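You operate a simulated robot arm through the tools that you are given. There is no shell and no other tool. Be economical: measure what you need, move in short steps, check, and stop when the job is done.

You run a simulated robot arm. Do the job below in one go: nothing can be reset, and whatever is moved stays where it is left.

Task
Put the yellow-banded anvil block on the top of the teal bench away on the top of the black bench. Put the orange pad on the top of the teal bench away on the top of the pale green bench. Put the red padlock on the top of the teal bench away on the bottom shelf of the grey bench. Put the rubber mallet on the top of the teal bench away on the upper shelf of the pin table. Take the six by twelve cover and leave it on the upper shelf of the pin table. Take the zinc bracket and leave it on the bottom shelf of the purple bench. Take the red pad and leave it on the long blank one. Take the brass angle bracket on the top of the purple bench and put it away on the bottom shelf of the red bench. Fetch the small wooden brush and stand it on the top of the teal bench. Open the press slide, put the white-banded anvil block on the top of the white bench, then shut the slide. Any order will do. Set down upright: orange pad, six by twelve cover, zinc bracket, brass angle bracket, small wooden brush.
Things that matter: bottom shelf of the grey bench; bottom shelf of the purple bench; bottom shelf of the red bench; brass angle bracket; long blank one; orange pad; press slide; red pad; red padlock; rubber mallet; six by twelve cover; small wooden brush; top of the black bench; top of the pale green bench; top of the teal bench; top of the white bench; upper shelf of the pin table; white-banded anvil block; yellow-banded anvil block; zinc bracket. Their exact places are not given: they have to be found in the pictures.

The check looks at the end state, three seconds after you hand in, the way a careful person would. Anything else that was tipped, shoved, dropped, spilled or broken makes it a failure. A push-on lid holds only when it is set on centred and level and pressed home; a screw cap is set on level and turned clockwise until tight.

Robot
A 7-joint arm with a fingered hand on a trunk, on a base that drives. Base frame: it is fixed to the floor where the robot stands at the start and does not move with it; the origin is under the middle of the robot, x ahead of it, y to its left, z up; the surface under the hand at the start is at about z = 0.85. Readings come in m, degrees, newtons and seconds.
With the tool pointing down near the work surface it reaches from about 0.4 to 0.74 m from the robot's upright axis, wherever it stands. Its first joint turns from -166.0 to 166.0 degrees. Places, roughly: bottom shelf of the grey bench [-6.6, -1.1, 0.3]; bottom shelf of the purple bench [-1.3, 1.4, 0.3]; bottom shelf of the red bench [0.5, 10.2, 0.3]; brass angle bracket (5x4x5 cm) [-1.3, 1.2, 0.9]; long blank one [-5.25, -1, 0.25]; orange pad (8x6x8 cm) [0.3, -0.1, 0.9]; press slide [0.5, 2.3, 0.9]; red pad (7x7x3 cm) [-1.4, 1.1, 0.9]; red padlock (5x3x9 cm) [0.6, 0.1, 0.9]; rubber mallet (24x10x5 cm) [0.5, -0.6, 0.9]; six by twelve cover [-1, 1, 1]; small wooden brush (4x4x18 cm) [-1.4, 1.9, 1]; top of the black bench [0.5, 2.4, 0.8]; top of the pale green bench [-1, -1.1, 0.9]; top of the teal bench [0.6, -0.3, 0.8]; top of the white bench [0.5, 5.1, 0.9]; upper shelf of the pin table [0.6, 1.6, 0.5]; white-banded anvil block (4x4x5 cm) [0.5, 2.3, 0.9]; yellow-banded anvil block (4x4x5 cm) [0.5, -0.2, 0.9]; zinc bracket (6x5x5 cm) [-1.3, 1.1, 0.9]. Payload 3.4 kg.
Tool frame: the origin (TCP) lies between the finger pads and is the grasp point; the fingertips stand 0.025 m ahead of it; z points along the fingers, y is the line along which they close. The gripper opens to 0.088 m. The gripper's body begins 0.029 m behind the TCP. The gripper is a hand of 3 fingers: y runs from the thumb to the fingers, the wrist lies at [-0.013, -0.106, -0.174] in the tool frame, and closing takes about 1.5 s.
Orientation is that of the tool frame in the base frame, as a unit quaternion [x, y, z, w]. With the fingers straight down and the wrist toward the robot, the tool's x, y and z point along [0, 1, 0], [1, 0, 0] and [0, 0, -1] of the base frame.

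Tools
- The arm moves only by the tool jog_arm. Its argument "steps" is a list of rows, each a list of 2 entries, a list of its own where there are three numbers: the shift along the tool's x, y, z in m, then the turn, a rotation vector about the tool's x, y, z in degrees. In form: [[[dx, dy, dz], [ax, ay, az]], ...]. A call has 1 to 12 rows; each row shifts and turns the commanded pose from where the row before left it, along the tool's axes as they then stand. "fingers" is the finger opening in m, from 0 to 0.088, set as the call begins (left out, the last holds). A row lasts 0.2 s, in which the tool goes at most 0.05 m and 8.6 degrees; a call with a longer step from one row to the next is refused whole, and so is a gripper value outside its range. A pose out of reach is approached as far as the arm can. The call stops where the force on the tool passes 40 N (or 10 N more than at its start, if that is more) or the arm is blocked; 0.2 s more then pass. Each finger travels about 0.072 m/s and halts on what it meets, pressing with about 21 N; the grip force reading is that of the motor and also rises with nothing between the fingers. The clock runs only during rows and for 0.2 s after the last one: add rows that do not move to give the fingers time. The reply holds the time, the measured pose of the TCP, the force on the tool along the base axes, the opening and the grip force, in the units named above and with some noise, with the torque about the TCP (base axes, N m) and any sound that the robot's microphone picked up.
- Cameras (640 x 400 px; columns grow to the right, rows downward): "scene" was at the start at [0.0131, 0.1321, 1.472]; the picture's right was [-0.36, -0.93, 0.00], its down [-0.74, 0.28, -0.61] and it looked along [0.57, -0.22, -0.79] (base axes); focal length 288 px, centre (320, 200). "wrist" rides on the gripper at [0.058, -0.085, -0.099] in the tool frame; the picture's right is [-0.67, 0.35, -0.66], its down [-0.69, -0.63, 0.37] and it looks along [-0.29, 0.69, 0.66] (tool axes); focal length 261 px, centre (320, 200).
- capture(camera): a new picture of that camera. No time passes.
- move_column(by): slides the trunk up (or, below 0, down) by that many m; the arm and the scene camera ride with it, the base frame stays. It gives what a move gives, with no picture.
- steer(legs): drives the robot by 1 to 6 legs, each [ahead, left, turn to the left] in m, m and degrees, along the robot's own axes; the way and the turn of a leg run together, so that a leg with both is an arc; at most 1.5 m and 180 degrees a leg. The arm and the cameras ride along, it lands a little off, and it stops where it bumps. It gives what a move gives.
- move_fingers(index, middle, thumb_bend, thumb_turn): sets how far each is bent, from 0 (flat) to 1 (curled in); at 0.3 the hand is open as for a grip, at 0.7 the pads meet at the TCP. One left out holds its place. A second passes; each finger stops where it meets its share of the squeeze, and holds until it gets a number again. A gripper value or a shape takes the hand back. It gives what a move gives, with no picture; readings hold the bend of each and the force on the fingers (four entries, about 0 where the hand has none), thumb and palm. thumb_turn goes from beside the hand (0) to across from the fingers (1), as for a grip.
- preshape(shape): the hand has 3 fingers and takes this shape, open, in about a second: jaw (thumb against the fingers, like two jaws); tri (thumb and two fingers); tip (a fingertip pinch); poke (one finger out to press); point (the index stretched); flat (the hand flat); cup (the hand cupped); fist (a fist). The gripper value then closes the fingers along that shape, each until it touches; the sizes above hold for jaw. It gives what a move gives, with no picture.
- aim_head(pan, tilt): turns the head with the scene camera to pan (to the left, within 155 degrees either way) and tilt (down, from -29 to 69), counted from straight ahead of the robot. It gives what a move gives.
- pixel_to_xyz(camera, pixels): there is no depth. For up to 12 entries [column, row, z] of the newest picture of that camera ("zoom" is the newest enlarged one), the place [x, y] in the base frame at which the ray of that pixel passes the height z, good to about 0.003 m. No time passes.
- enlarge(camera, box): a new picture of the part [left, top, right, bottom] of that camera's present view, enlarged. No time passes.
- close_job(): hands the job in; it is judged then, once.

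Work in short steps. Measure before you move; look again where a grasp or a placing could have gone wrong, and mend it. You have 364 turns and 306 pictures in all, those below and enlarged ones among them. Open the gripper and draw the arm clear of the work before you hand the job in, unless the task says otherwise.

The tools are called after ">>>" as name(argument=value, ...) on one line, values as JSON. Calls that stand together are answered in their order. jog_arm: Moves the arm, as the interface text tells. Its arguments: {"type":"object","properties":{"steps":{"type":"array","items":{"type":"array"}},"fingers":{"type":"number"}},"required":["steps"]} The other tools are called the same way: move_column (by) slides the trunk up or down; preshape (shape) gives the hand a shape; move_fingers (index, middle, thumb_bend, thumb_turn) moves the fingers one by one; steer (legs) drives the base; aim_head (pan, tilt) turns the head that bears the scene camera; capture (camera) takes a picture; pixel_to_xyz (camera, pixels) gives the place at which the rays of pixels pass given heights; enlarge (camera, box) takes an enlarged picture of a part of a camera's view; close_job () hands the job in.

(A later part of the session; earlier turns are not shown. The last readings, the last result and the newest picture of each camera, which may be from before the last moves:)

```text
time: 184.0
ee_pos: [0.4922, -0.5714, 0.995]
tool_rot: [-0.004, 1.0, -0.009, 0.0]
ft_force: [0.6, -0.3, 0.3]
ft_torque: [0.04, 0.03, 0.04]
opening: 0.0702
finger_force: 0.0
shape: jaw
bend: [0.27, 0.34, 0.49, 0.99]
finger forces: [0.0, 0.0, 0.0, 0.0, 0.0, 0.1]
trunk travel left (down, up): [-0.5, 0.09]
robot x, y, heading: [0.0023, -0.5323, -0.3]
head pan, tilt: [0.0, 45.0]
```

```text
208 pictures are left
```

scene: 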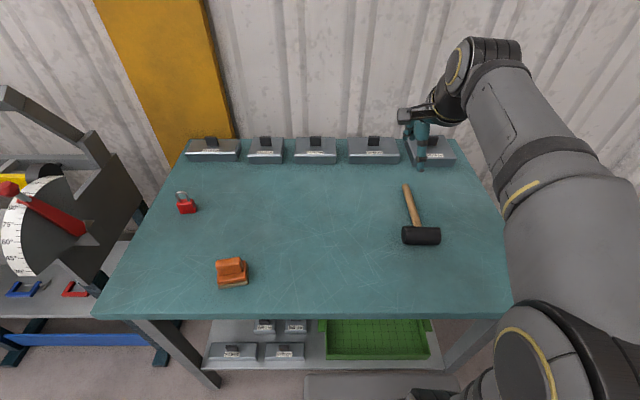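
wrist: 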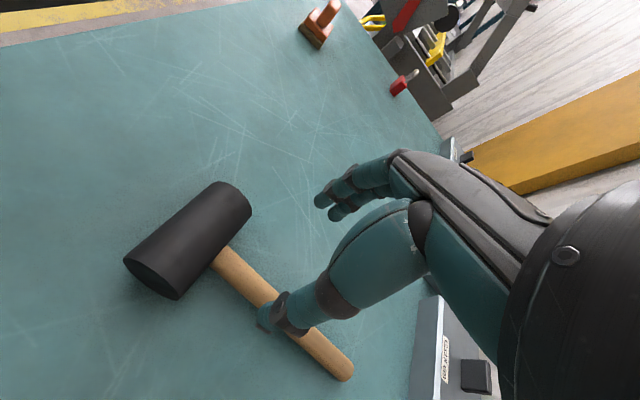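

The handle passes nearly under the TCP. Small correction and descend to TCP ≈0.882.

>>> jog_arm(steps=[[[-0.012, 0.008, 0.03], [0, 0, 0]], [[0, 0, 0.04], [0, 0, 0]], [[0, 0, 0.035], [0, 0, 0]], [[0, 0, 0.008], [0, 0, 0]]])

>>> capture(camera="wrist")

```text
time: 185.0
ee_pos: [0.5037, -0.5644, 0.8779]
tool_rot: [-0.003, 1.0, -0.009, 0.0]
ft_force: [0.8, 0.5, -0.7]
ft_torque: [0.03, -0.02, 0.0]
opening: 0.0705
finger_force: 0.1
shape: jaw
bend: [0.27, 0.34, 0.49, 0.99]
finger forces: [0.0, 0.1, 0.1, 0.0, 0.1, 0.0]
trunk travel left (down, up): [-0.5, 0.09]
robot x, y, heading: [0.0019, -0.5331, -0.0]
head pan, tilt: [0.0, 45.0]
```

```text
207 pictures are left
```

wrist: 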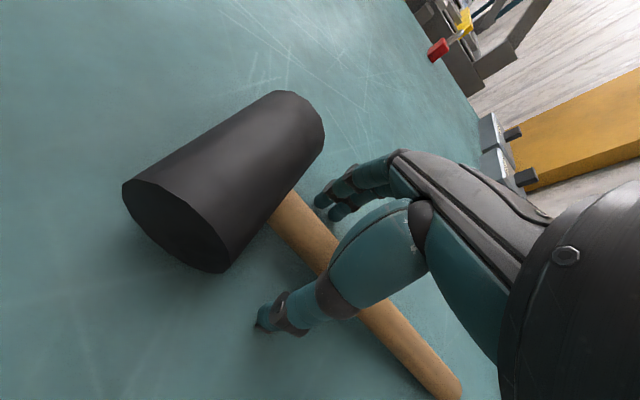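

Handle is between thumb and fingers. Close and lift.

>>> jog_arm(steps=[[[0, 0, 0], [0, 0, 0]], [[0, 0, 0], [0, 0, 0]], [[0, 0, 0], [0, 0, 0]], [[0, 0, 0], [0, 0, 0]], [[0, 0, 0], [0, 0, 0]], [[0, 0, 0], [0, 0, 0]], [[0, 0, -0.02], [0, 0, 0]], [[0, 0, -0.04], [0, 0, 0]], [[0, 0, -0.05], [0, 0, 0]], [[0, 0, -0.05], [0, 0, 0]]], fingers=0)

>>> capture(camera="wrist")

>>> enlarge(camera="scene", box=[280, 100, 480, 260])

```text
time: 187.2
ee_pos: [0.5047, -0.5589, 1.0412]
tool_rot: [-0.004, 1.0, -0.008, -0.001]
ft_force: [0.6, 1.1, -3.4]
ft_torque: [-0.03, -0.05, -0.02]
opening: 0.0103
finger_force: 20.9
shape: jaw
bend: [0.73, 0.72, 0.8, 1.0]
finger forces: [9.1, 0.1, 0.1, 0.0, 10.4, 0.5]
trunk travel left (down, up): [-0.5, 0.09]
robot x, y, heading: [0.0072, -0.5338, -0.2]
head pan, tilt: [0.0, 45.0]
```

```text
206 pictures are left
```

wrist: 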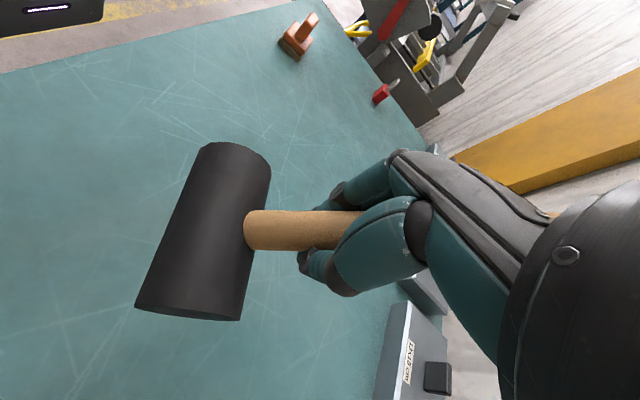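

```text
2.50 times, centred on (380, 180) of scene
```

zoom: 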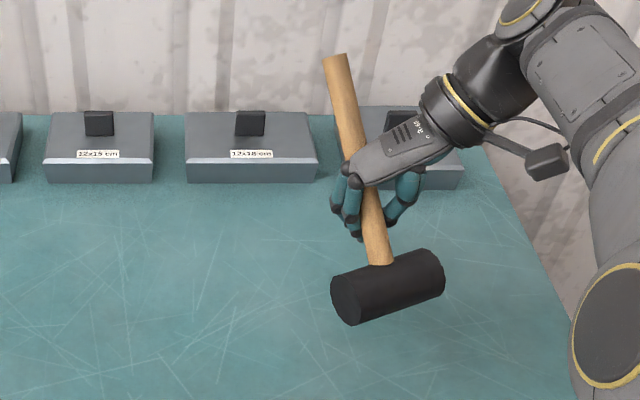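

The mallet is held (drooping slightly at the head). I rise, turn the hand back, retract and carry it to the pin table.

>>> jog_arm(steps=[[[0.04, 0, -0.03], [0, 0, 0]], [[0.04, 0, -0.03], [0, 0, 0]], [[0, 0, -0.03], [0, 0, 8.2]], [[0, 0, -0.03], [0, 0, 8.2]], [[0, 0, 0], [0, 0, 8.2]], [[0, 0, 0], [0, 0, 8.2]], [[0, 0, 0], [0, 0, 8.2]], [[0, 0, 0], [0, 0, 8.2]], [[0, 0, 0], [0, 0, 8.2]], [[0, 0, 0], [0, 0, 8.2]], [[0, 0, 0], [0, 0, 8.2]], [[0, 0, 0], [0, 0, 8.2]]])

>>> jog_arm(steps=[[[0, 0, 0], [0, 0, 8.0]]])

>>> steer(legs=[[-0.38, 0, 0], [0, 1.05, 0], [0, 1.05, 0]])

>>> capture(camera="wrist")

>>> capture(camera="scene")

```text
time: 189.8
ee_pos: [0.4245, -0.5616, 1.1617]
tool_rot: [0.654, 0.756, -0.007, 0.006]
ft_force: [-0.8, 0.3, -2.1]
ft_torque: [-0.06, -0.02, 0.0]
opening: 0.0104
finger_force: 20.7
shape: jaw
bend: [0.73, 0.72, 0.8, 1.0]
finger forces: [9.1, 0.0, 0.0, 0.1, 10.5, 0.8]
trunk travel left (down, up): [-0.5, 0.09]
robot x, y, heading: [0.0022, -0.5357, -0.1]
head pan, tilt: [0.0, 45.0]
```

```text
time: 190.2
ee_pos: [0.4249, -0.5604, 1.1623]
tool_rot: [0.704, 0.71, -0.006, 0.007]
ft_force: [0.0, 0.3, -2.7]
ft_torque: [-0.03, -0.01, -0.01]
opening: 0.0103
finger_force: 20.9
shape: jaw
bend: [0.73, 0.72, 0.8, 1.0]
finger forces: [9.2, 0.0, 0.0, 0.0, 10.5, 0.7]
trunk travel left (down, up): [-0.5, 0.09]
robot x, y, heading: [-0.0016, -0.5326, -0.5]
head pan, tilt: [0.0, 45.0]
```

```text
time: 191.8
ee_pos: [0.233, -0.5569, 1.1609]
tool_rot: [0.703, 0.711, -0.008, 0.005]
ft_force: [0.6, -1.0, -2.8]
ft_torque: [-0.08, 0.03, -0.02]
opening: 0.0104
finger_force: 20.5
shape: jaw
bend: [0.73, 0.72, 0.8, 1.0]
finger forces: [9.8, 0.1, 0.1, 0.0, 11.3, 0.7]
trunk travel left (down, up): [-0.5, 0.09]
robot x, y, heading: [-0.1861, -0.5334, 0.0]
head pan, tilt: [0.0, 45.0]
stopped in leg 1: the robot was blocked; the commanded pose is now the measured one
```

```text
204 pictures are left
```

wrist: 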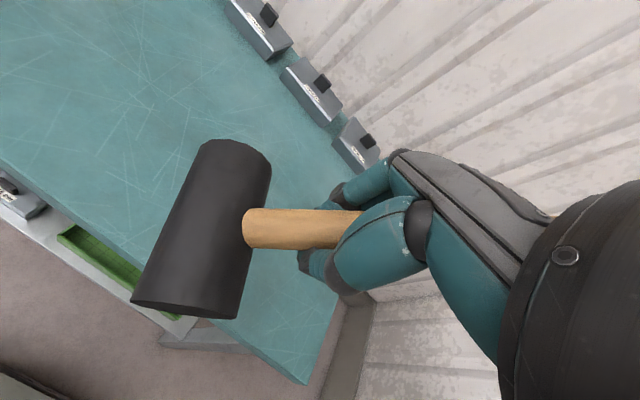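

```text
203 pictures are left
```

scene: 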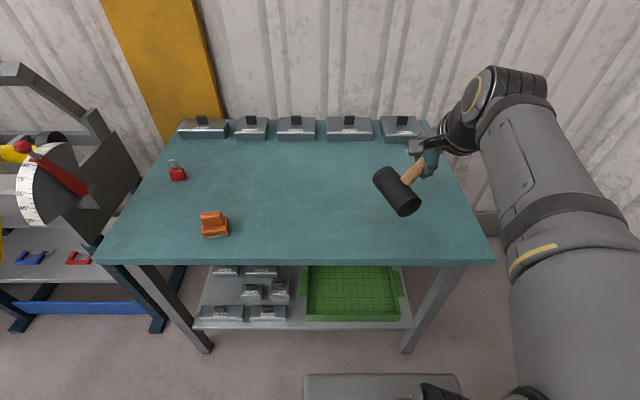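

Blocked behind at x −0.19: likely the pale green bench. I check what was touched.

>>> aim_head(pan=-120, tilt=35)

>>> capture(camera="scene")

```text
time: 193.8
ee_pos: [0.2324, -0.5586, 1.161]
tool_rot: [0.703, 0.712, -0.007, 0.006]
ft_force: [0.0, -0.4, -2.1]
ft_torque: [-0.06, 0.01, -0.04]
opening: 0.0103
finger_force: 21.0
shape: jaw
bend: [0.73, 0.72, 0.8, 1.0]
finger forces: [9.5, 0.0, 0.0, 0.0, 11.2, 0.8]
trunk travel left (down, up): [-0.5, 0.09]
robot x, y, heading: [-0.1883, -0.5351, -0.1]
head pan, tilt: [-120.0, 35.0]
```

```text
202 pictures are left
```

scene: 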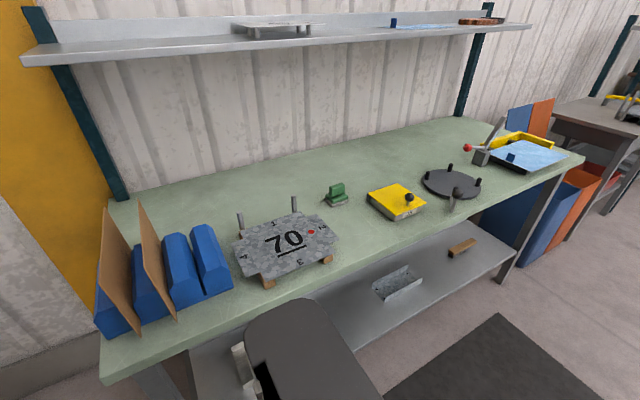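

Nothing displaced there (base touched the bench corner). I go left first, then back and on to the pin table.

>>> steer(legs=[[0, 0.45, 0], [-0.16, 0.2, 0], [0, 1.4, 0]])

>>> aim_head(pan=0, tilt=45)

>>> capture(camera="scene")

```text
time: 204.1
ee_pos: [0.0365, 1.4777, 1.1611]
tool_rot: [0.688, 0.726, -0.006, 0.004]
ft_force: [-0.3, -0.3, -2.4]
ft_torque: [-0.04, -0.03, -0.01]
opening: 0.0103
finger_force: 21.3
shape: jaw
bend: [0.73, 0.72, 0.8, 1.0]
finger forces: [4.1, 0.0, 0.0, 0.0, 11.2, 0.9]
trunk travel left (down, up): [-0.5, 0.09]
robot x, y, heading: [-0.3851, 1.4888, 2.2]
head pan, tilt: [-120.0, 35.0]
stopped in leg 3: the robot was blocked; the commanded pose is now the measured one
```

```text
time: 206.1
ee_pos: [0.0359, 1.4772, 1.1601]
tool_rot: [0.688, 0.725, -0.007, 0.006]
ft_force: [-1.4, -0.4, -2.4]
ft_torque: [-0.07, -0.02, -0.01]
opening: 0.0103
finger_force: 21.0
shape: jaw
bend: [0.73, 0.72, 0.8, 1.0]
finger forces: [4.1, 0.0, 0.0, 0.1, 11.1, 0.7]
trunk travel left (down, up): [-0.5, 0.09]
robot x, y, heading: [-0.3891, 1.4839, 2.5]
head pan, tilt: [0.0, 45.0]
```

```text
201 pictures are left
```

scene: 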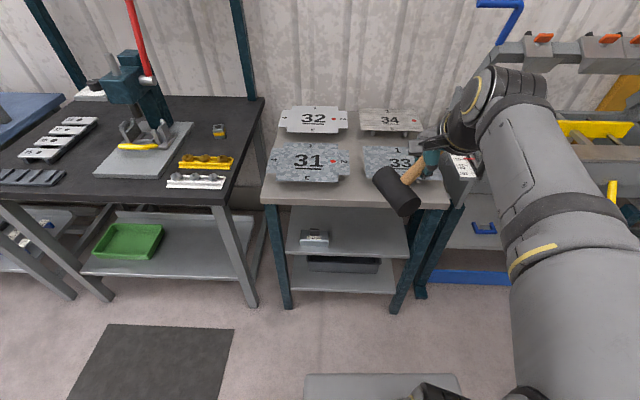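

Blocked at y≈1.49 with slight yaw; I look behind-left to see what it touched.

>>> aim_head(pan=140, tilt=60)

>>> capture(camera="scene")

>>> aim_head(pan=-130, tilt=50)

>>> capture(camera="scene")

```text
time: 208.3
ee_pos: [0.0356, 1.4776, 1.1615]
tool_rot: [0.688, 0.726, -0.006, 0.005]
ft_force: [-0.5, -0.3, -3.2]
ft_torque: [-0.03, -0.02, -0.01]
opening: 0.0104
finger_force: 20.9
shape: jaw
bend: [0.73, 0.72, 0.8, 1.0]
finger forces: [4.1, 0.0, 0.1, 0.1, 11.1, 0.8]
trunk travel left (down, up): [-0.5, 0.09]
robot x, y, heading: [-0.382, 1.4864, 2.5]
head pan, tilt: [140.0, 60.0]
```

```text
200 pictures are left
```

scene: 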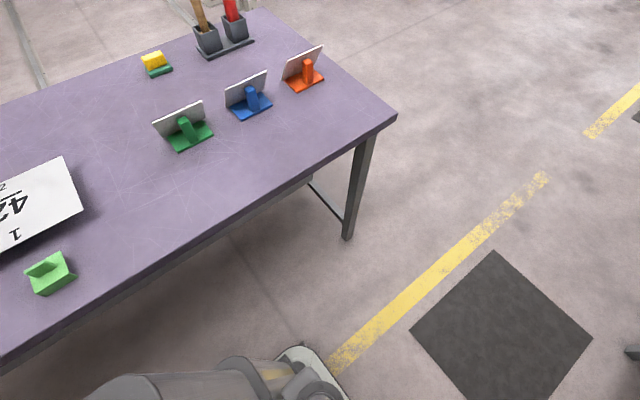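

```text
time: 212.1
ee_pos: [0.0351, 1.4771, 1.1614]
tool_rot: [0.688, 0.726, -0.007, 0.006]
ft_force: [-0.3, 0.1, -3.0]
ft_torque: [-0.05, -0.01, 0.01]
opening: 0.0103
finger_force: 20.8
shape: jaw
bend: [0.73, 0.72, 0.8, 1.0]
finger forces: [4.1, 0.0, 0.0, 0.1, 11.2, 0.8]
trunk travel left (down, up): [-0.5, 0.09]
robot x, y, heading: [-0.3823, 1.4848, 2.1]
head pan, tilt: [-130.0, 50.0]
```

```text
199 pictures are left
```

scene: 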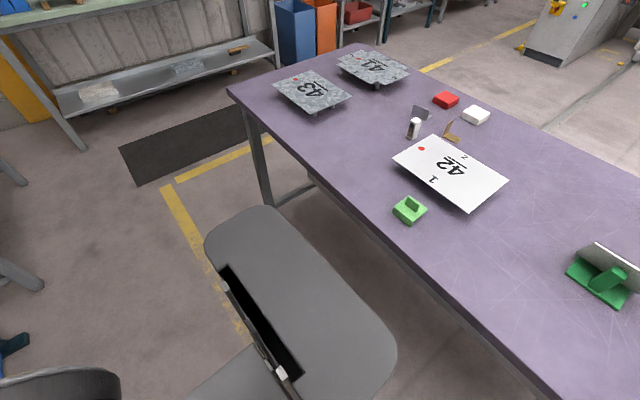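

The robot's rear just grazed the purple bench edge; items look undisturbed. I pull forward, square up, then lower the trunk.

>>> steer(legs=[[0.06, 0, -2.2]])

>>> move_column(by=-0.42)

>>> aim_head(pan=5, tilt=35)

>>> capture(camera="scene")

>>> capture(camera="wrist")

```text
time: 213.0
ee_pos: [0.0949, 1.4631, 1.161]
tool_rot: [0.701, 0.713, -0.007, 0.005]
ft_force: [-0.1, -0.1, -2.2]
ft_torque: [-0.06, 0.01, 0.02]
opening: 0.0101
finger_force: 21.0
shape: jaw
bend: [0.73, 0.72, 0.8, 1.0]
finger forces: [4.1, 0.0, 0.0, 0.1, 11.1, 0.8]
trunk travel left (down, up): [-0.5, 0.09]
robot x, y, heading: [-0.3274, 1.486, 0.2]
head pan, tilt: [-130.0, 50.0]
```

```text
refused: -0.42 is not a number from -0.4 to 0.4
```

```text
time: 215.2
ee_pos: [0.0938, 1.4632, 1.1614]
tool_rot: [0.702, 0.712, -0.006, 0.006]
ft_force: [0.5, 0.4, -3.0]
ft_torque: [-0.01, 0.0, 0.02]
opening: 0.0102
finger_force: 20.7
shape: jaw
bend: [0.73, 0.72, 0.8, 1.0]
finger forces: [4.1, 0.0, 0.1, 0.1, 11.0, 0.9]
trunk travel left (down, up): [-0.5, 0.09]
robot x, y, heading: [-0.3246, 1.487, 0.3]
head pan, tilt: [5.0, 35.0]
```

```text
198 pictures are left
```

scene: 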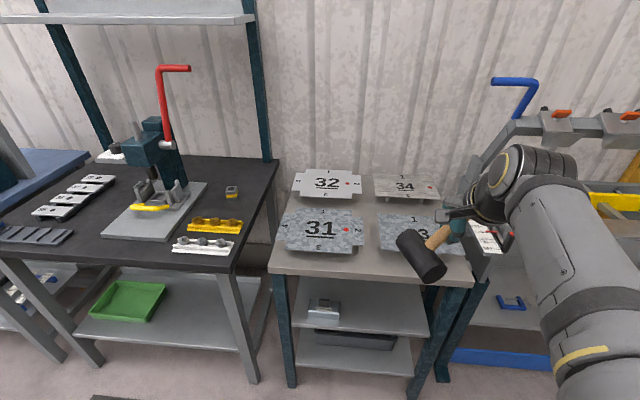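

```text
197 pictures are left
```

wrist: 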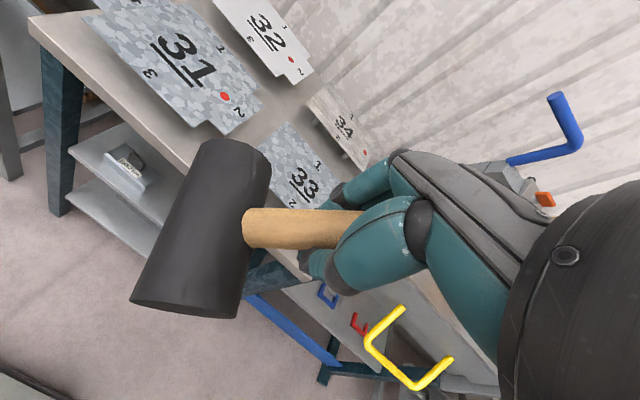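

Lower the trunk by 0.4 m.

>>> move_column(by=-0.4)

>>> jog_arm(steps=[[[0.03, 0, 0.04], [0, 0, 0]], [[0.022, 0.03, 0.03], [0, 0, 0]]])

>>> capture(camera="scene")

>>> capture(camera="wrist")

```text
time: 219.0
ee_pos: [0.0944, 1.4627, 0.7608]
tool_rot: [0.702, 0.712, -0.007, 0.005]
ft_force: [-0.1, 0.0, -2.6]
ft_torque: [-0.07, -0.02, -0.02]
opening: 0.0106
finger_force: 21.2
shape: jaw
bend: [0.73, 0.72, 0.8, 1.0]
finger forces: [4.2, 0.0, 0.0, 0.2, 11.1, 0.7]
trunk travel left (down, up): [-0.1, 0.49]
robot x, y, heading: [-0.3231, 1.4886, -0.2]
head pan, tilt: [5.0, 35.0]
```

```text
time: 219.6
ee_pos: [0.1219, 1.5131, 0.6911]
tool_rot: [0.702, 0.713, -0.006, 0.005]
ft_force: [-0.7, 0.9, -2.9]
ft_torque: [-0.09, 0.0, 0.01]
opening: 0.0105
finger_force: 21.4
shape: jaw
bend: [0.73, 0.72, 0.8, 1.0]
finger forces: [4.2, 0.0, 0.0, 0.0, 11.5, 0.8]
trunk travel left (down, up): [-0.1, 0.49]
robot x, y, heading: [-0.3281, 1.4855, 0.4]
head pan, tilt: [5.0, 35.0]
```

```text
196 pictures are left
```

scene: 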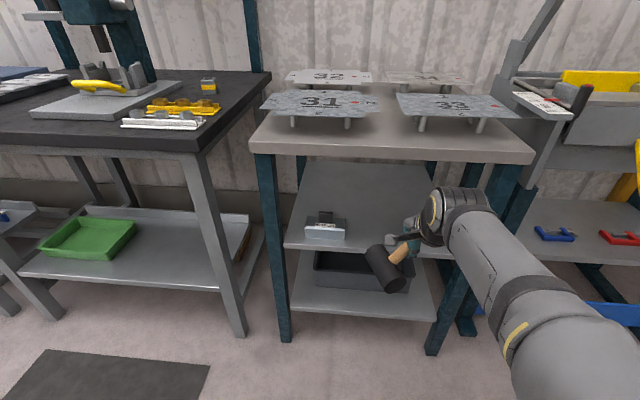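

```text
195 pictures are left
```

wrist: 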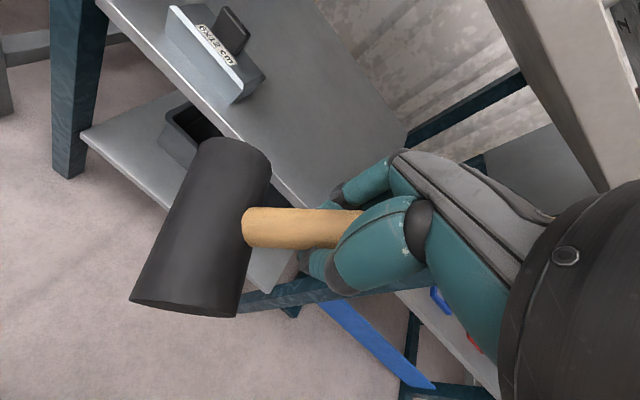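

The mallet hangs steeply: head ≈42 mm left and 89 mm below the TCP. I enter above the shelf a bit lower, then lay it down by an arc about the head.

>>> jog_arm(steps=[[[0.022, 0, 0.02], [0, 0, 0]], [[0, 0.04, 0], [0, 0, 0]], [[0, 0.04, 0], [0, 0, 0]]])

>>> capture(camera="scene")

>>> enlarge(camera="scene", box=[260, 120, 480, 310])

>>> capture(camera="wrist")

```text
time: 220.4
ee_pos: [0.1991, 1.5387, 0.6697]
tool_rot: [0.701, 0.713, -0.007, 0.006]
ft_force: [0.0, 0.2, -1.8]
ft_torque: [-0.03, 0.01, 0.02]
opening: 0.0099
finger_force: 21.0
shape: jaw
bend: [0.73, 0.72, 0.8, 1.0]
finger forces: [4.1, 0.0, 0.0, 0.0, 1.3, 0.9]
trunk travel left (down, up): [-0.1, 0.49]
robot x, y, heading: [-0.3299, 1.483, 0.1]
head pan, tilt: [5.0, 35.0]
```

```text
194 pictures are left
```

scene: 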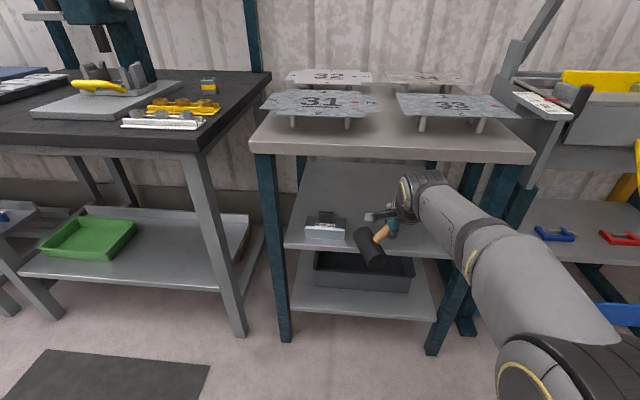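

```text
2.11 times, centred on (370, 215) of scene
```

zoom: 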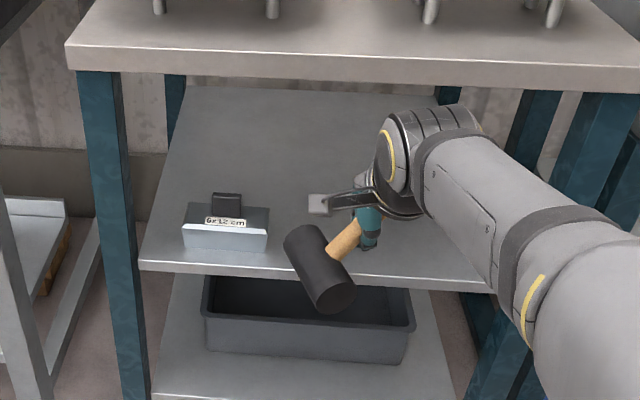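

```text
192 pictures are left
```

wrist: 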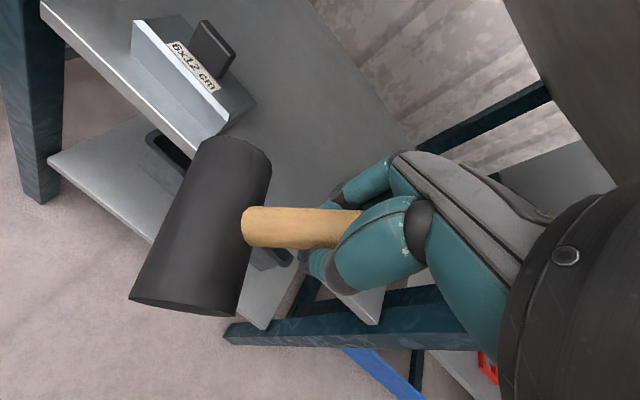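

Head is above shelf level and right of the cover. Advance 170 mm carefully.

>>> jog_arm(steps=[[[0, 0.04, 0], [0, 0, 0]], [[0, 0.04, 0], [0, 0, 0]], [[0, 0.04, 0], [0, 0, 0]], [[0, 0.04, 0], [0, 0, 0]], [[0, 0.015, 0], [0, 0, 0]]])

>>> capture(camera="wrist")

>>> enlarge(camera="scene", box=[260, 120, 480, 310])

```text
time: 221.8
ee_pos: [0.3109, 1.5418, 0.613]
tool_rot: [0.699, 0.71, -0.07, -0.05]
ft_force: [0.4, 0.0, -2.5]
ft_torque: [-0.12, -0.04, -0.05]
opening: 0.0098
finger_force: 20.7
shape: jaw
bend: [0.73, 0.72, 0.81, 1.0]
finger forces: [5.3, 0.0, 0.0, 0.1, 1.2, 1.5]
out of reach, approached as far as the arm can: row 5
trunk travel left (down, up): [-0.1, 0.49]
robot x, y, heading: [-0.3497, 1.4901, 0.5]
head pan, tilt: [5.0, 35.0]
stopped in row 5: the arm was blocked; the commanded pose is now the measured one
```

```text
191 pictures are left
```

wrist: 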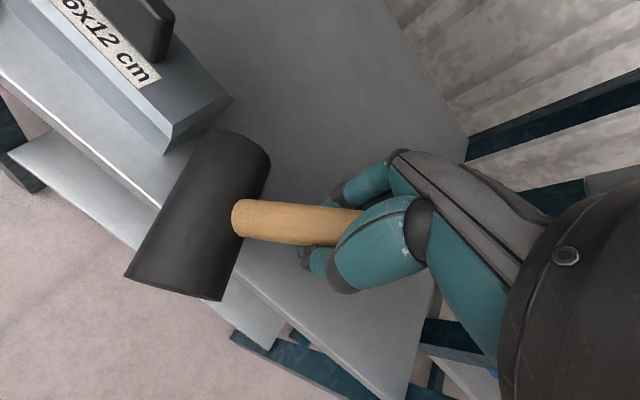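

```text
2.11 times, centred on (370, 215) of scene
```

zoom: 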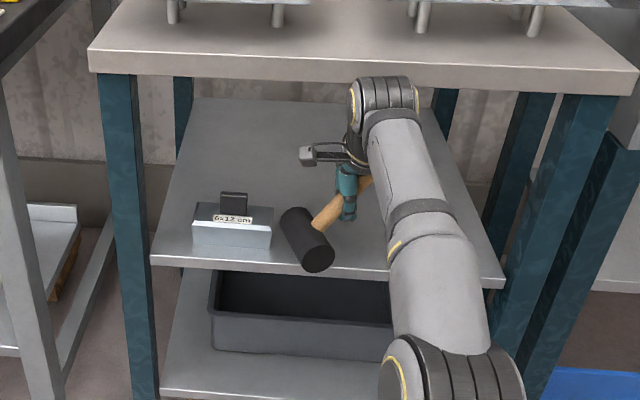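

The wrist bumped the table-top front edge. I tilt the hand forward (bringing the wrist back and down) before continuing.

>>> jog_arm(steps=[[[0, 0, 0], [-8, 0, 0]], [[0, 0, 0], [-8, 0, 0]], [[0, 0, 0], [-6, 0, 0]], [[0, 0, 0], [0, 0, 0]]])

>>> capture(camera="wrist")

>>> enlarge(camera="scene", box=[260, 120, 480, 310])

```text
time: 222.8
ee_pos: [0.3351, 1.5388, 0.6178]
tool_rot: [0.698, 0.709, 0.062, 0.081]
ft_force: [0.2, -0.8, -2.4]
ft_torque: [-0.1, -0.03, -0.02]
opening: 0.0097
finger_force: 21.0
shape: jaw
bend: [0.73, 0.72, 0.81, 1.0]
finger forces: [2.3, 0.1, 0.0, 0.0, 3.5, 1.3]
trunk travel left (down, up): [-0.1, 0.49]
robot x, y, heading: [-0.34, 1.4891, 0.4]
head pan, tilt: [5.0, 35.0]
```

```text
189 pictures are left
```

wrist: 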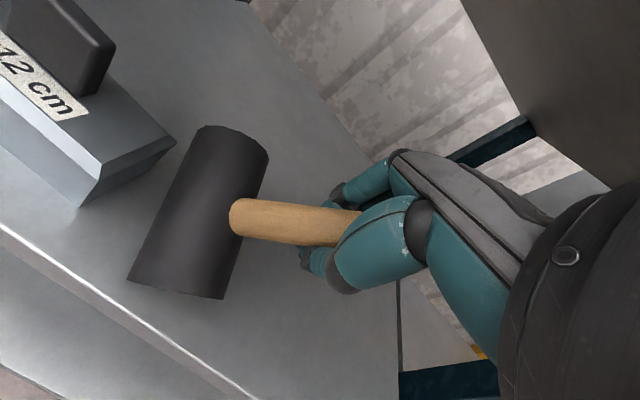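

```text
2.11 times, centred on (370, 215) of scene
```

zoom: 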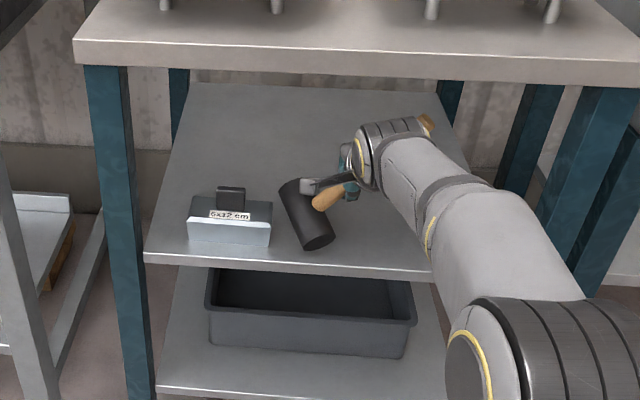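

The mallet is fully over the shelf with its head resting. I lay it down by lowering 53 mm while shifting right 28 mm.

>>> jog_arm(steps=[[[-0.004, -0.0027, 0.013], [0, 0, 0]], [[-0.006, -0.0027, 0.013], [0, 0, 0]], [[-0.008, -0.0027, 0.013], [0, 0, 0]], [[-0.01, -0.0027, 0.013], [0, 0, 0]]])

>>> capture(camera="wrist")

>>> enlarge(camera="scene", box=[260, 120, 480, 310])

```text
time: 223.8
ee_pos: [0.3345, 1.5107, 0.5633]
tool_rot: [0.697, 0.71, 0.062, 0.08]
ft_force: [0.8, -1.4, -1.3]
ft_torque: [0.01, -0.01, -0.01]
opening: 0.0095
finger_force: 20.6
shape: jaw
bend: [0.73, 0.72, 0.81, 1.0]
finger forces: [0.9, 0.1, 0.0, 0.1, 0.0, 0.0]
trunk travel left (down, up): [-0.1, 0.49]
robot x, y, heading: [-0.3433, 1.4894, 0.5]
head pan, tilt: [5.0, 35.0]
```

```text
187 pictures are left
```

wrist: 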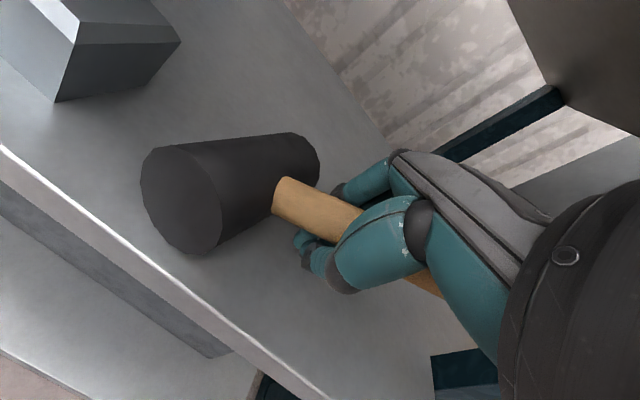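

```text
2.11 times, centred on (370, 215) of scene
```

zoom: 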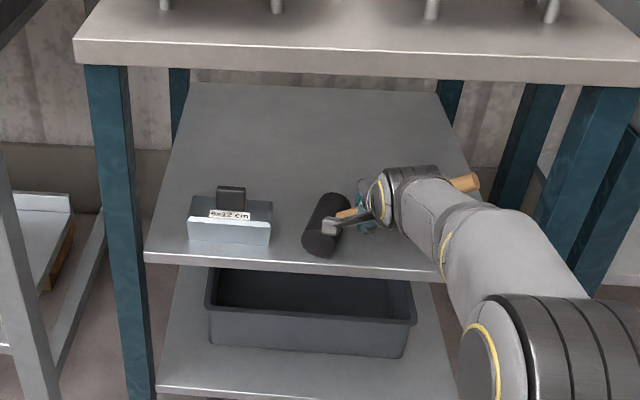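

The mallet is lying on the shelf. Open, lift 40 mm, and back out.

>>> jog_arm(steps=[[[0, 0, 0], [0, 0, 0]], [[0, 0, 0], [0, 0, 0]], [[0, 0, 0], [0, 0, 0]], [[0, 0, 0], [0, 0, 0]], [[0, 0, 0], [0, 0, 0]], [[0, 0.003, -0.015], [0, 0, 0]], [[0, 0.004, -0.02], [0, 0, 0]], [[0, 0.001, -0.012], [0, 0, 0]]], fingers=0.06)

>>> capture(camera="wrist")

```text
time: 225.6
ee_pos: [0.3328, 1.5126, 0.6118]
tool_rot: [0.698, 0.709, 0.062, 0.08]
ft_force: [-0.4, 0.6, 0.6]
ft_torque: [0.02, 0.0, 0.02]
opening: 0.0597
finger_force: 0.1
shape: jaw
bend: [0.28, 0.38, 0.6, 1.0]
finger forces: [0.1, 0.0, 0.0, 0.0, 0.0, 0.0]
trunk travel left (down, up): [-0.1, 0.49]
robot x, y, heading: [-0.3434, 1.4847, 0.4]
head pan, tilt: [5.0, 35.0]
```

```text
185 pictures are left
```

wrist: 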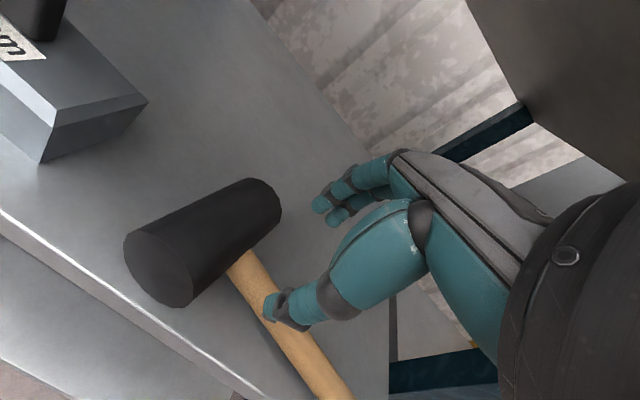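

Mallet is down flat, free of the hand. Back out and raise.

>>> jog_arm(steps=[[[0, -0.04, -0.009], [0, 0, 0]], [[0, -0.045, -0.009], [0, 0, 0]], [[0, -0.045, -0.009], [0, 0, 0]], [[0, -0.045, -0.01], [0, 0, 0]], [[0, -0.03, -0.04], [0, 0, 0]], [[0, 0, -0.045], [6, 0, 0]], [[0, 0, -0.045], [6, 0, 0]]])

>>> capture(camera="scene")

>>> move_column(by=0.4)

```text
time: 227.2
ee_pos: [0.1039, 1.5125, 0.7389]
tool_rot: [0.703, 0.711, -0.013, 0.006]
ft_force: [1.1, 0.4, 0.3]
ft_torque: [-0.03, -0.03, -0.01]
opening: 0.0597
finger_force: 0.0
shape: jaw
bend: [0.28, 0.38, 0.6, 1.0]
finger forces: [0.1, 0.0, 0.0, 0.0, 0.0, 0.0]
trunk travel left (down, up): [-0.1, 0.49]
robot x, y, heading: [-0.342, 1.4874, 0.6]
head pan, tilt: [5.0, 35.0]
```

```text
184 pictures are left
```

scene: 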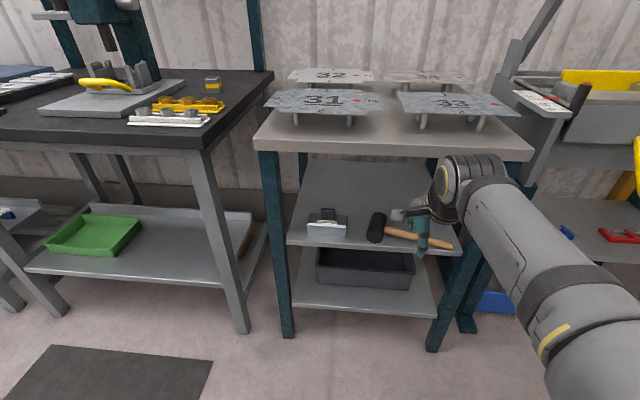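

```text
time: 231.1
ee_pos: [0.1044, 1.5135, 1.139]
tool_rot: [0.701, 0.713, -0.013, 0.006]
ft_force: [-0.9, -0.5, 0.0]
ft_torque: [0.0, 0.01, 0.0]
opening: 0.0597
finger_force: 0.2
shape: jaw
bend: [0.28, 0.38, 0.6, 1.0]
finger forces: [0.0, 0.1, 0.0, 0.0, 0.0, 0.0]
trunk travel left (down, up): [-0.5, 0.09]
robot x, y, heading: [-0.3452, 1.4906, 0.6]
head pan, tilt: [5.0, 35.0]
```

Both items are stowed. Now turn to the purple bench for the zinc bracket.

>>> steer(legs=[[0.03, -0.3, 0], [0, 0, 179.4]])

>>> aim_head(pan=0, tilt=45)

>>> capture(camera="scene")

```text
time: 240.3
ee_pos: [-0.7563, 1.2089, 1.1398]
tool_rot: [-0.68, 0.733, 0.007, 0.013]
ft_force: [0.1, 0.0, 1.2]
ft_torque: [0.02, -0.02, 0.01]
opening: 0.0597
finger_force: 0.0
shape: jaw
bend: [0.28, 0.38, 0.6, 1.0]
finger forces: [0.1, 0.0, 0.1, 0.0, 0.0, 0.1]
trunk travel left (down, up): [-0.5, 0.09]
robot x, y, heading: [-0.3095, 1.192, 175.2]
head pan, tilt: [5.0, 35.0]
```

```text
time: 241.0
ee_pos: [-0.7549, 1.2106, 1.1378]
tool_rot: [-0.679, 0.734, 0.006, 0.013]
ft_force: [0.0, 0.8, 0.9]
ft_torque: [0.0, 0.01, -0.02]
opening: 0.0599
finger_force: 0.1
shape: jaw
bend: [0.28, 0.38, 0.6, 1.0]
finger forces: [0.0, 0.1, 0.1, 0.0, 0.0, 0.0]
trunk travel left (down, up): [-0.5, 0.09]
robot x, y, heading: [-0.3073, 1.195, 175.0]
head pan, tilt: [0.0, 45.0]
```

```text
183 pictures are left
```

scene: 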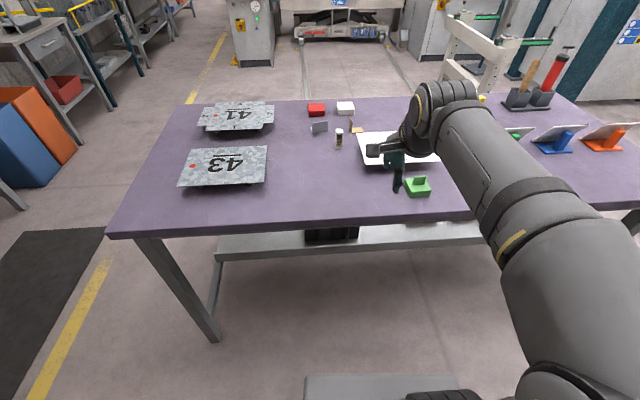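

I square up and drive to the bench edge.

>>> steer(legs=[[0, 0, 5], [0.26, 0.05, 0]])

>>> capture(camera="scene")

>>> capture(camera="wrist")

>>> enlarge(camera="scene", box=[290, 90, 450, 210])

```text
time: 243.4
ee_pos: [-1.0143, 1.123, 1.1382]
tool_rot: [0.709, -0.705, -0.007, -0.013]
ft_force: [0.4, -0.1, -0.6]
ft_torque: [0.0, 0.03, -0.02]
opening: 0.0598
finger_force: 0.1
shape: jaw
bend: [0.28, 0.38, 0.6, 1.0]
finger forces: [0.0, 0.0, 0.1, 0.0, 0.1, 0.0]
trunk travel left (down, up): [-0.5, 0.09]
robot x, y, heading: [-0.5679, 1.1442, 180.0]
head pan, tilt: [0.0, 45.0]
```

```text
182 pictures are left
```

scene: 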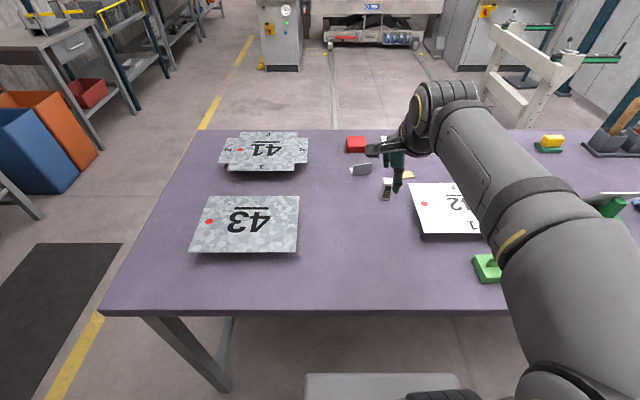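

```text
181 pictures are left
```

wrist: 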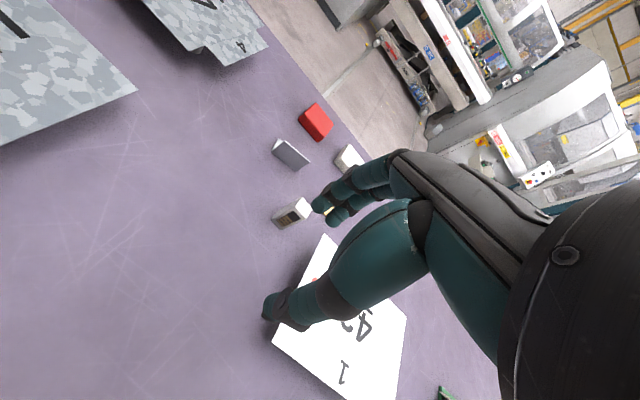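

```text
3.33 times, centred on (370, 150) of scene
```

zoom: 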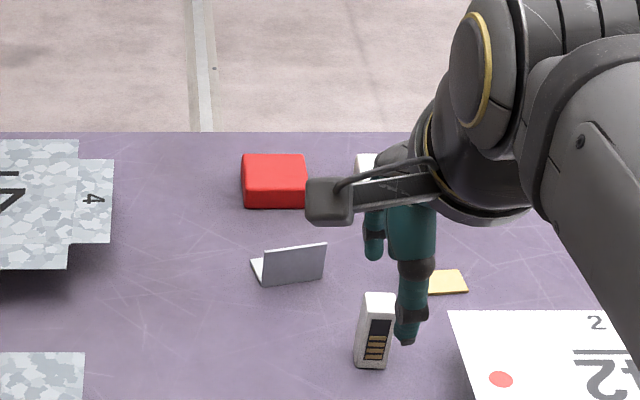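

>>> enlarge(camera="wrist", box=[250, 90, 380, 240])

>>> pixel_to_xyz(camera="scene", pixels=[[350, 174, 0.91], [367, 173, 0.91], [350, 166, 0.95], [367, 164, 0.95], [346, 168, 0.91], [356, 152, 0.92]])

>>> pixel_to_xyz(camera="wrist", pixels=[[274, 154, 0.91], [296, 170, 0.91], [276, 140, 0.95], [306, 160, 0.95], [316, 122, 0.92]])

```text
2.67 times, centred on (315, 165) of wrist
```

zoom: 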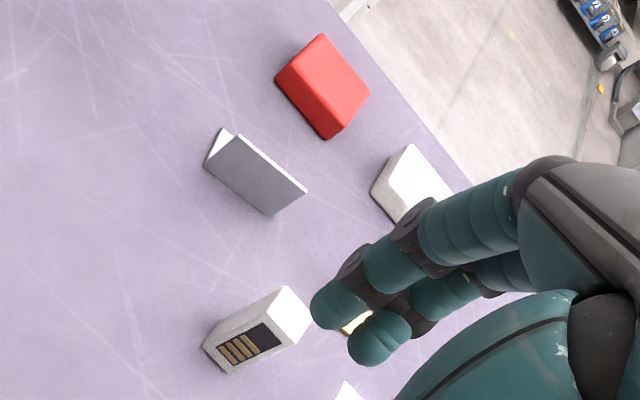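

```text
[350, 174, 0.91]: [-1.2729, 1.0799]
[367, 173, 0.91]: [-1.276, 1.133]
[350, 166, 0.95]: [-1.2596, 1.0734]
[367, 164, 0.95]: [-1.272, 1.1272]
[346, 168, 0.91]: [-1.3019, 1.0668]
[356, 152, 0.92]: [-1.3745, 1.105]
```

```text
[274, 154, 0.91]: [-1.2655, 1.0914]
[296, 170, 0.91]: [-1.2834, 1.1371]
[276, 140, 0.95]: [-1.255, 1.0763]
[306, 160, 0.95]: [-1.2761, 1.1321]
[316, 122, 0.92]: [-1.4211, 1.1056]
```

>>> pixel_to_xyz(camera="wrist", pixels=[[278, 225, 0.91], [298, 205, 0.97], [306, 212, 0.97]])

>>> pixel_to_xyz(camera="scene", pixels=[[385.6, 199.6, 0.91], [384, 178, 0.97], [380, 185, 0.97], [388, 185, 0.97]])

```text
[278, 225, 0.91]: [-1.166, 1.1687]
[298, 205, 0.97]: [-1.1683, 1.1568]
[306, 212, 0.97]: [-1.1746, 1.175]
```

```text
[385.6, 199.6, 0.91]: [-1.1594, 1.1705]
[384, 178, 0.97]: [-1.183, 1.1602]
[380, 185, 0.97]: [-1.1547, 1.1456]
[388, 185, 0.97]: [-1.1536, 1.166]
```

Zinc plate centre ≈(-1.270,1.105), yaw ≈+14°, top ≈0.955. Move above it at z≈1.02.

>>> jog_arm(steps=[[[0.003, 0.043, 0], [0, 0, 0]], [[0.003, 0.043, 0], [0, 0, 0]], [[0.003, 0.043, 0], [0, 0, 0]], [[0.003, 0.043, 0], [0, 0, 0]], [[0.003, 0.042, 0], [0, 0, 0]], [[0.003, 0.042, 0], [0, 0, 0]], [[0, 0, 0.04], [0, 0, -7]], [[0, 0, 0.04], [0, 0, -7]], [[0, 0, 0.035], [0, 0, 0]]])

>>> capture(camera="wrist")

>>> enlarge(camera="scene", box=[310, 110, 450, 220])

```text
time: 245.4
ee_pos: [-1.2356, 1.1098, 1.0076]
tool_rot: [0.79, -0.613, -0.006, -0.014]
ft_force: [-0.8, 0.2, 0.7]
ft_torque: [0.01, 0.01, 0.0]
opening: 0.0597
finger_force: 0.1
shape: jaw
bend: [0.28, 0.38, 0.6, 1.0]
finger forces: [0.0, 0.0, 0.1, 0.0, 0.0, 0.1]
out of reach, approached as far as the arm can: row 6
trunk travel left (down, up): [-0.5, 0.09]
robot x, y, heading: [-0.5691, 1.1405, 179.8]
head pan, tilt: [0.0, 45.0]
```

```text
178 pictures are left
```

wrist: 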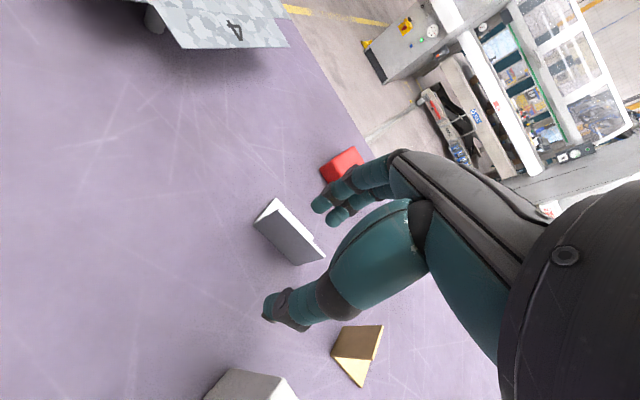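

```text
3.64 times, centred on (380, 165) of scene
```

zoom: 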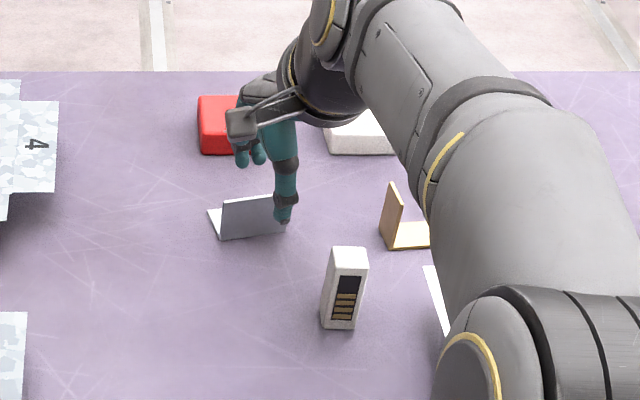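

Reach limited at x≈−1.236 in this pose; try extending now at the lower height.

>>> jog_arm(steps=[[[0, 0.018, 0.005], [0, 0, 0]], [[0, 0.018, 0.005], [0, 0, 0]]])

```text
time: 246.0
ee_pos: [-1.271, 1.1012, 0.9953]
tool_rot: [0.789, -0.614, -0.006, -0.015]
ft_force: [0.5, -0.6, 0.1]
ft_torque: [0.0, -0.03, -0.01]
opening: 0.0597
finger_force: 0.0
shape: jaw
bend: [0.28, 0.38, 0.6, 1.0]
finger forces: [0.0, 0.0, 0.0, 0.1, 0.0, 0.0]
trunk travel left (down, up): [-0.5, 0.09]
robot x, y, heading: [-0.5686, 1.1464, 179.8]
head pan, tilt: [0.0, 45.0]
```

>>> enlarge(camera="wrist", box=[180, 170, 360, 340])

```text
2.35 times, centred on (270, 255) of wrist
```

zoom: 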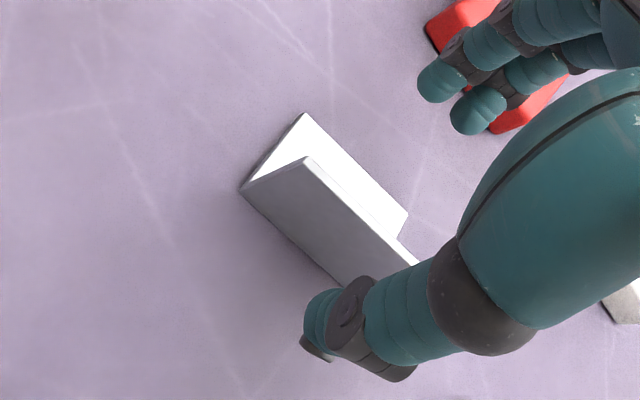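

Plate top centre is right on the expected spot (284,259). Descend 50 mm and close.

>>> jog_arm(steps=[[[0, 0, 0.025], [0, 0, 0]], [[0, 0, 0.023], [0, 0, 0]]])

>>> jog_arm(steps=[[[0, 0, 0], [0, 0, 0]], [[0, 0, 0], [0, 0, 0]], [[0, 0, 0], [0, 0, 0]], [[0, 0, 0], [0, 0, 0]], [[0, 0, 0], [0, 0, 0]], [[0, 0, -0.02], [0, 0, 0]], [[0, 0, -0.04], [0, 0, 0]]], fingers=0)

>>> capture(camera="wrist")

>>> enlarge(camera="scene", box=[310, 90, 450, 200])

```text
time: 246.6
ee_pos: [-1.2705, 1.1035, 0.9479]
tool_rot: [0.789, -0.614, -0.005, -0.013]
ft_force: [0.8, 0.5, 0.8]
ft_torque: [0.01, -0.02, -0.03]
opening: 0.0597
finger_force: 0.1
shape: jaw
bend: [0.28, 0.38, 0.6, 1.0]
finger forces: [0.1, 0.0, 0.1, 0.1, 0.0, 0.0]
trunk travel left (down, up): [-0.5, 0.09]
robot x, y, heading: [-0.5679, 1.1441, 180.0]
head pan, tilt: [0.0, 45.0]
```

```text
time: 248.2
ee_pos: [-1.2701, 1.1013, 1.0092]
tool_rot: [0.789, -0.614, -0.006, -0.015]
ft_force: [0.4, 0.3, -0.5]
ft_torque: [-0.01, 0.03, -0.01]
opening: 0.0
finger_force: 21.1
shape: jaw
bend: [0.7, 0.7, 0.7, 1.0]
finger forces: [12.6, 6.3, 0.0, 0.0, 18.9, 0.1]
trunk travel left (down, up): [-0.5, 0.09]
robot x, y, heading: [-0.5683, 1.1395, 179.6]
head pan, tilt: [0.0, 45.0]
```

```text
175 pictures are left
```

wrist: 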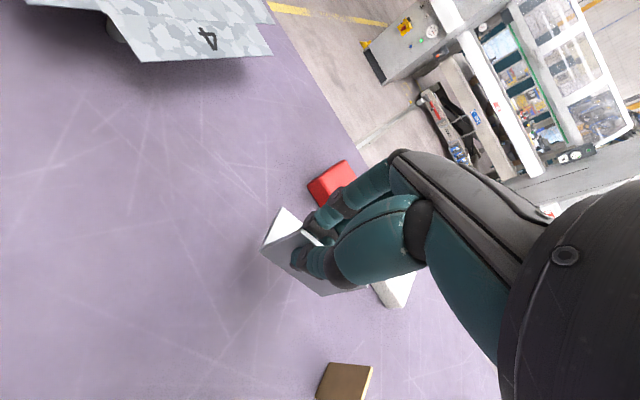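

```text
3.64 times, centred on (380, 145) of scene
```

zoom: 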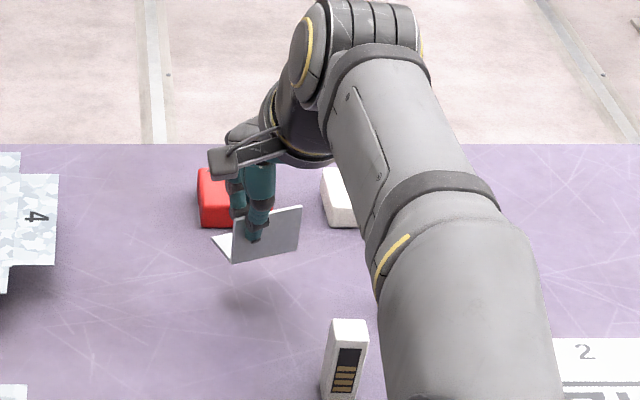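

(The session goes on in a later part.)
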